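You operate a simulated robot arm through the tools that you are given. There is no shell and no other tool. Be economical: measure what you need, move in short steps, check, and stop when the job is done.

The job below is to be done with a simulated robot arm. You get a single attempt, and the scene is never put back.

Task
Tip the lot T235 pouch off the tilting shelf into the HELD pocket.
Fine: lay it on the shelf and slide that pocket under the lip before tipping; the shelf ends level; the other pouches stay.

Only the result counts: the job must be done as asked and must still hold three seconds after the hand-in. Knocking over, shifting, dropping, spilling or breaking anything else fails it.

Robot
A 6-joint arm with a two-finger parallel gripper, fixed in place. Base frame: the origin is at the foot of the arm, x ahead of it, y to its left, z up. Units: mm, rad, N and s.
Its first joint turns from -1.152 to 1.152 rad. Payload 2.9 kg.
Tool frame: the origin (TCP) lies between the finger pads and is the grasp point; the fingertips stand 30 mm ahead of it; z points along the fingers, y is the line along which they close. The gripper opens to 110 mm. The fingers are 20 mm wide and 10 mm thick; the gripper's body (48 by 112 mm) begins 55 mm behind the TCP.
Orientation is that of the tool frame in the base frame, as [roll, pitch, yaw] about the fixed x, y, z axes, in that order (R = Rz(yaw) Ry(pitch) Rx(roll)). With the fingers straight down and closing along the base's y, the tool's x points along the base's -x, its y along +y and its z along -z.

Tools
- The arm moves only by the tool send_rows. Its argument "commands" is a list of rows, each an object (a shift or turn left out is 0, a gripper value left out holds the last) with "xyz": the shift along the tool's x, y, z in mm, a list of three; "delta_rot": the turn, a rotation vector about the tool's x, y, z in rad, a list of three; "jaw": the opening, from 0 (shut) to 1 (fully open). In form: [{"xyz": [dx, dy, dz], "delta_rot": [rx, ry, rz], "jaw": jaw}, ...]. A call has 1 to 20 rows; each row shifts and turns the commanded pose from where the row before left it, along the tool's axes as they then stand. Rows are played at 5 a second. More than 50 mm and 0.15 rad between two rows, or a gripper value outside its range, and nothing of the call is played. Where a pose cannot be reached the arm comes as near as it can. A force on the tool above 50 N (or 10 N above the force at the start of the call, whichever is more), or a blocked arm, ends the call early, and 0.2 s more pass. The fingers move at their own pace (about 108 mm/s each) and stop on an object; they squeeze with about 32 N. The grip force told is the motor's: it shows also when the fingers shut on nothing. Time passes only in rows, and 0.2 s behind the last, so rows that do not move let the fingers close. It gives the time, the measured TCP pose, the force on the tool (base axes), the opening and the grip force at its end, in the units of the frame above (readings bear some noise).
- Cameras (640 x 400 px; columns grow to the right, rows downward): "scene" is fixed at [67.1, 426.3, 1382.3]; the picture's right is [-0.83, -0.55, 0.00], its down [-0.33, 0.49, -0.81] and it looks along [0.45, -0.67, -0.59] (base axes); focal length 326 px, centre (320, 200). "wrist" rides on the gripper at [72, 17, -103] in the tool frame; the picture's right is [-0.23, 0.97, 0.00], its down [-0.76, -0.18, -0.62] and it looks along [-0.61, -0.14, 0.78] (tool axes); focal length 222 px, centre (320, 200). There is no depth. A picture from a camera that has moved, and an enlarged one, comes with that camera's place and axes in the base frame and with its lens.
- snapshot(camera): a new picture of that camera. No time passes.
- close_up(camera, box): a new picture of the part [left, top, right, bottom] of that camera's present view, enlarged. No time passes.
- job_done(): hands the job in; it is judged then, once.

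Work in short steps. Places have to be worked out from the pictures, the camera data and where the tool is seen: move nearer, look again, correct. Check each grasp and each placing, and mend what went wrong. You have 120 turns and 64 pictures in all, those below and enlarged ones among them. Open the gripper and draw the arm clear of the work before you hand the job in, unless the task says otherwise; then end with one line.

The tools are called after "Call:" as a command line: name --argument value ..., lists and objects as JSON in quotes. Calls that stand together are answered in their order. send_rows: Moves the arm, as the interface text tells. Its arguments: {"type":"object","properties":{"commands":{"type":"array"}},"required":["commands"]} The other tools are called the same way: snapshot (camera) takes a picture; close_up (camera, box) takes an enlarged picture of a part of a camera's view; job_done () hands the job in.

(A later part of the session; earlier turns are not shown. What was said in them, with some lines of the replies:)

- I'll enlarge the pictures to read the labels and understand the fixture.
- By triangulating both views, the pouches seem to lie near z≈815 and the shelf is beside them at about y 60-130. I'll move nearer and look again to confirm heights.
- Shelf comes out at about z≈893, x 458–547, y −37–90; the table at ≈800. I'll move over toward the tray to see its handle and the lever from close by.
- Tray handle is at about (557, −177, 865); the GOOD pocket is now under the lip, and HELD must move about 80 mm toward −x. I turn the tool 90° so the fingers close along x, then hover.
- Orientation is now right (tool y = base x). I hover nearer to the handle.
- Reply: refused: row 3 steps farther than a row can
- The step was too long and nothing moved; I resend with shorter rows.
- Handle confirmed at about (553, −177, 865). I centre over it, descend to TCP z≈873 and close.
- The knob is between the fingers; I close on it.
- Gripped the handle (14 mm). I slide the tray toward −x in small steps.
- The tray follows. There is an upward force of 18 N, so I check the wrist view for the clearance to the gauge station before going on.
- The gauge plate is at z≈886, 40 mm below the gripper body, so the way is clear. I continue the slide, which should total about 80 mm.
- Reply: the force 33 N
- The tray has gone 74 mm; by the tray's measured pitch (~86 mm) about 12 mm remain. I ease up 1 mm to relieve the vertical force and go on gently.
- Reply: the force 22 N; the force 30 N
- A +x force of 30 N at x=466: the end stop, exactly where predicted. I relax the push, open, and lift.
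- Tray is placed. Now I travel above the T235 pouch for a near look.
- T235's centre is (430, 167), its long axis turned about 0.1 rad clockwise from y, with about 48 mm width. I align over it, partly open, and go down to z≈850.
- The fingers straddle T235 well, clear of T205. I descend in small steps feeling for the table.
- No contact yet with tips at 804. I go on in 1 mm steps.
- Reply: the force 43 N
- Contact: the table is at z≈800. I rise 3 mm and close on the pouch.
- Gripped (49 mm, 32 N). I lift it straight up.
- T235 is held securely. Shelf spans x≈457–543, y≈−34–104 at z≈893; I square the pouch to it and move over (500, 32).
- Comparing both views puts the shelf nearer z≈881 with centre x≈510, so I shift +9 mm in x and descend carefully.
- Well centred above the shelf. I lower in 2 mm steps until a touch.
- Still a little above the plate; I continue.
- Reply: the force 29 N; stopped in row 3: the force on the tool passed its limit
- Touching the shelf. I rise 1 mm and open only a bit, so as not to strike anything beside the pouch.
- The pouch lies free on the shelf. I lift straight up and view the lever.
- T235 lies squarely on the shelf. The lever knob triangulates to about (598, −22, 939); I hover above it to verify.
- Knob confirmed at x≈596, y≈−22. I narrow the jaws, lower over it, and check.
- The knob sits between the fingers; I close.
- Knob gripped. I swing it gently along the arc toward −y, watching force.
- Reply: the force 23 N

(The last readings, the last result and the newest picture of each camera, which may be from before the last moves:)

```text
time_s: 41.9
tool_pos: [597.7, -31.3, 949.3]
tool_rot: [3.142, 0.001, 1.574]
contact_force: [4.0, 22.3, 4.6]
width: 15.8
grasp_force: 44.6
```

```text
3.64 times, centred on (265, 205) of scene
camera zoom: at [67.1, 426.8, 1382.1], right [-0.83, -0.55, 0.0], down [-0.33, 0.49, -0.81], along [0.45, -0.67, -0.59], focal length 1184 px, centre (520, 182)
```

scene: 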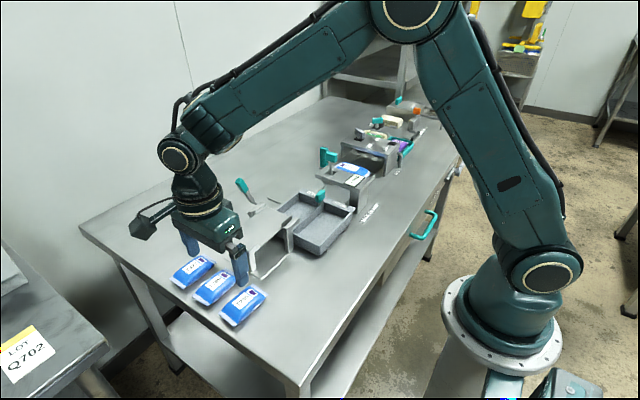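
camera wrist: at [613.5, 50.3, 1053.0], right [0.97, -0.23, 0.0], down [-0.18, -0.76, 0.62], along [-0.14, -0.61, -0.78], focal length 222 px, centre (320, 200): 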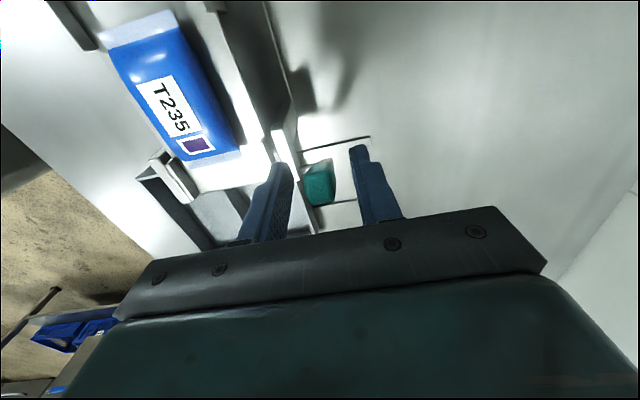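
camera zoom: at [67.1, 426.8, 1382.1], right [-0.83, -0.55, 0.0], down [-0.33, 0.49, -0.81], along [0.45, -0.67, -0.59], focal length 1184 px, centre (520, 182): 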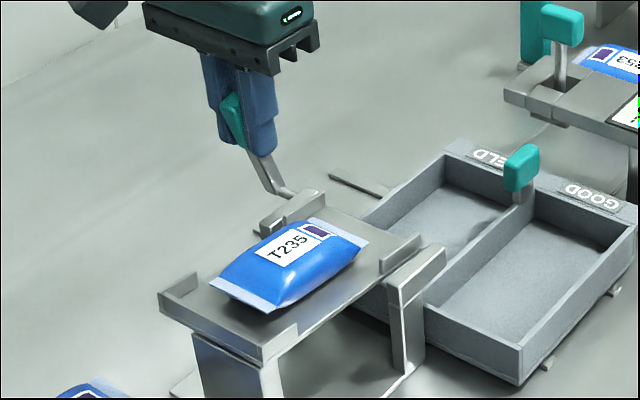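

The shelf is rising at its far edge as intended. I continue along the arc.

Call:
send_rows --commands '[{"xyz": [-6.7, 0, -0.4]}, {"xyz": [-6.7, 0, 0.2]}, {"xyz": [-6.7, 0, 0.9]}, {}]'

Call:
close_up --camera "scene" --box '[200, 150, 330, 260]'

```text
time_s: 42.9
tool_pos: [599.0, -52.0, 949.1]
tool_rot: [3.14, 0.001, 1.574]
contact_force: [0.2, 20.0, 12.5]
width: 15.6
grasp_force: 45.5
```

```text
3.64 times, centred on (265, 205) of scene
camera zoom: at [66.9, 426.7, 1382.1], right [-0.83, -0.55, 0.0], down [-0.33, 0.49, -0.81], along [0.45, -0.67, -0.59], focal length 1184 px, centre (520, 182)
```

zoom: 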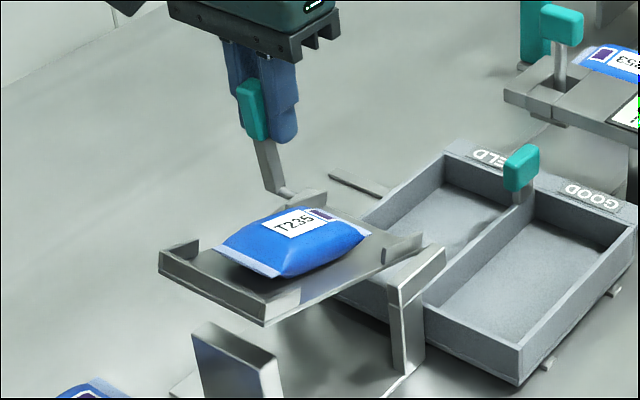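

About 20° of tilt, the pouch not yet sliding. I continue, with a slightly higher path.

Call:
send_rows --commands '[{"xyz": [-6.6, 0, 0]}, {"xyz": [-6.4, 0, 1]}, {}]'

Call:
close_up --camera "scene" --box '[200, 150, 330, 260]'

```text
time_s: 43.7
tool_pos: [597.8, -66.0, 946.8]
tool_rot: [3.14, 0.0, 1.576]
contact_force: [-8.5, 19.2, 6.4]
width: 15.8
grasp_force: 45.3
```

```text
3.64 times, centred on (265, 205) of scene
camera zoom: at [66.7, 426.7, 1382.1], right [-0.83, -0.55, 0.0], down [-0.33, 0.49, -0.81], along [0.45, -0.67, -0.59], focal length 1184 px, centre (520, 182)
```

zoom: 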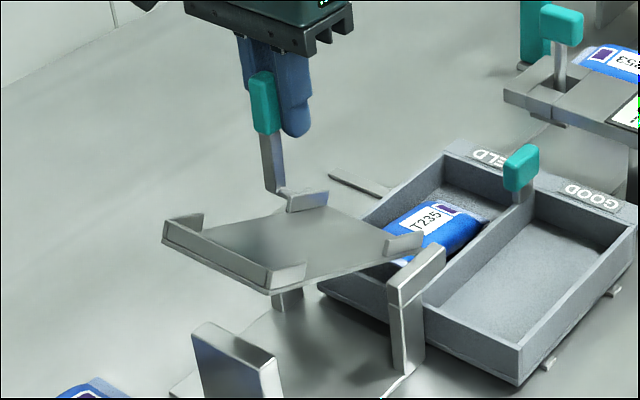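

The pouch slid into the HELD pocket. I swing the lever back along the same arc.

Call:
send_rows --commands '[{"xyz": [6.4, 0, -1]}, {"xyz": [6.6, 0, 0]}, {"xyz": [6.7, 0, -0.9]}, {"xyz": [6.7, 0, -0.2]}, {"xyz": [6.7, 0, 0.4]}, {}]'

Call:
send_rows --commands '[{"xyz": [6.7, 0, 1]}, {"xyz": [5.0, 0, 1.2]}, {"xyz": [1.5, 0, 0.3]}, {}]'

Call:
close_up --camera "scene" --box '[200, 150, 330, 260]'

```text
time_s: 45.1
tool_pos: [598.4, -36.1, 947.4]
tool_rot: [-3.14, 0.0, 1.566]
contact_force: [-11.7, -19.6, -9.9]
width: 16.0
grasp_force: 45.0
```

```text
time_s: 46.1
tool_pos: [596.4, -26.1, 947.9]
tool_rot: [3.138, 0.002, 1.561]
contact_force: [-20.6, -33.7, 1.8]
width: 15.8
grasp_force: 44.9
```

```text
3.64 times, centred on (265, 205) of scene
camera zoom: at [66.5, 425.4, 1382.6], right [-0.83, -0.55, 0.0], down [-0.33, 0.49, -0.81], along [0.45, -0.67, -0.59], focal length 1184 px, centre (520, 182)
```

zoom: 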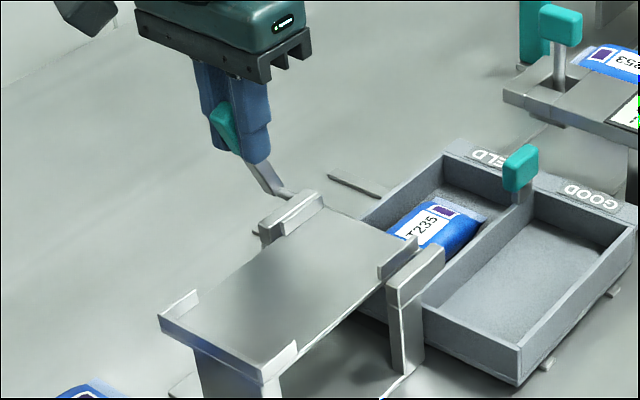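

The shelf is practically level again; I press 2 mm further to make sure it is against its rest, then look.

Call:
send_rows --commands '[{"xyz": [1.5, 0, 0.4]}, {"xyz": [1, 1, 0.2]}, {}]'

```text
time_s: 46.9
tool_pos: [598.5, -22.3, 946.7]
tool_rot: [3.14, 0.002, 1.561]
contact_force: [-25.4, -32.4, 11.0]
width: 15.8
grasp_force: 45.0
```

Call:
send_rows --commands '[{"xyz": [1, -1.5, 0]}, {}]'

```text
time_s: 47.5
tool_pos: [599.2, -23.6, 946.2]
tool_rot: [3.138, 0.0, 1.561]
contact_force: [-10.5, -33.4, 7.7]
width: 16.1
grasp_force: 45.0
```

It no longer moves (against its rest). I open the fingers and lift clear, then check levelness.

Call:
send_rows --commands '[{"xyz": [-1, 0, 0]}, {"jaw": 0.36}, {}, {}, {"xyz": [0, 0, -20]}, {"xyz": [0, 0, -40]}, {"xyz": [0, 0, -40]}]'

Call:
close_up --camera "scene" --box '[200, 160, 330, 270]'

```text
time_s: 49.1
tool_pos: [597.5, -17.1, 1046.9]
tool_rot: [3.138, 0.0, 1.572]
contact_force: [-0.3, -0.6, 0.4]
width: 39.6
grasp_force: 0.1
```

```text
3.64 times, centred on (265, 215) of scene
camera zoom: at [67.1, 426.3, 1382.3], right [-0.83, -0.55, 0.0], down [-0.33, 0.49, -0.81], along [0.45, -0.67, -0.59], focal length 1184 px, centre (520, 146)
```

zoom: 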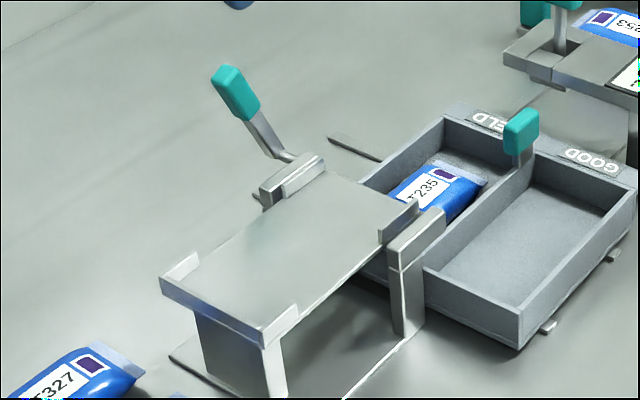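

The shelf matches its original level pose. I retract clear and check the pouch in the pocket and the other pouches.

Call:
send_rows --commands '[{"xyz": [0, -20, -20]}, {"xyz": [0, -25, -30]}, {"xyz": [0, -25, -30]}, {"xyz": [0, -25, -10]}, {}]'

Call:
snapshot --camera "wrist"

Call:
snapshot --camera "scene"

```text
time_s: 50.3
tool_pos: [502.6, -19.4, 1135.9]
tool_rot: [3.138, 0.0, 1.57]
contact_force: [-0.2, 0.3, -1.5]
width: 39.8
grasp_force: 0.0
```

```text
15 pictures are left
camera wrist: at [518.5, 53.2, 1240.4], right [0.97, -0.23, 0.0], down [-0.18, -0.76, 0.62], along [-0.14, -0.61, -0.78], focal length 222 px, centre (320, 200)
```

wrist: 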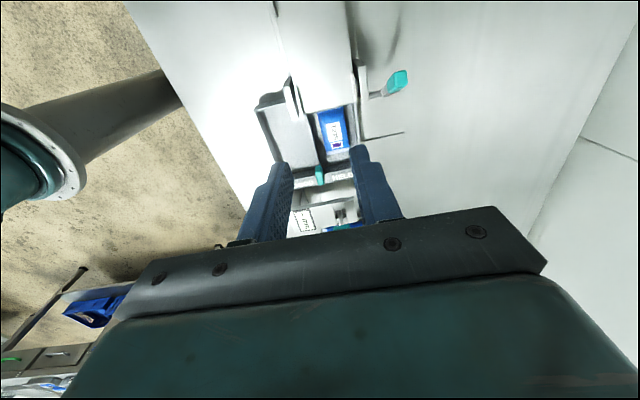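

```text
14 pictures are left
```

scene: 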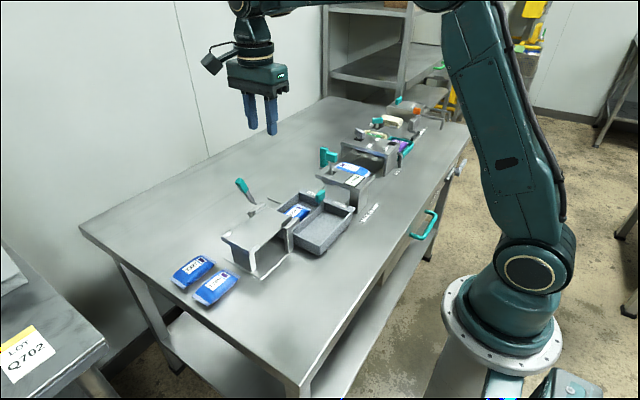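

Call:
close_up --camera "wrist" --box '[250, 40, 410, 200]'

Call:
send_rows --commands '[{"jaw": 1.0}, {"xyz": [0, -20, -20]}, {}, {}]'

```text
2.50 times, centred on (330, 120) of wrist
camera zoom: at [518.5, 53.2, 1240.4], right [0.97, -0.23, 0.0], down [-0.18, -0.76, 0.62], along [-0.14, -0.61, -0.78], focal length 555 px, centre (295, 400)
```

zoom: 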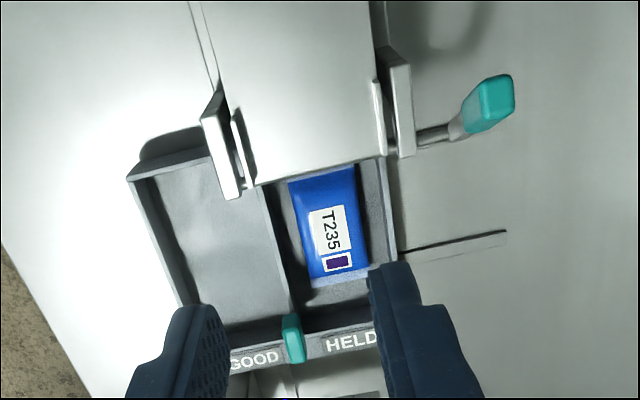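

```text
time_s: 51.3
tool_pos: [483.0, -20.0, 1156.4]
tool_rot: [3.137, 0.001, 1.571]
contact_force: [1.0, -0.1, -1.0]
width: 110.0
grasp_force: 0.3
```

T235 lies in the HELD pocket, the shelf is level, the other pouches are unmoved, and the gripper is open and clear. I hand in.

Call:
job_done

```text
The job is handed in.
```

The lot T235 pouch was tipped off the shelf into the HELD pocket, the shelf is back level, the other pouches are where they were, and the job is handed in.
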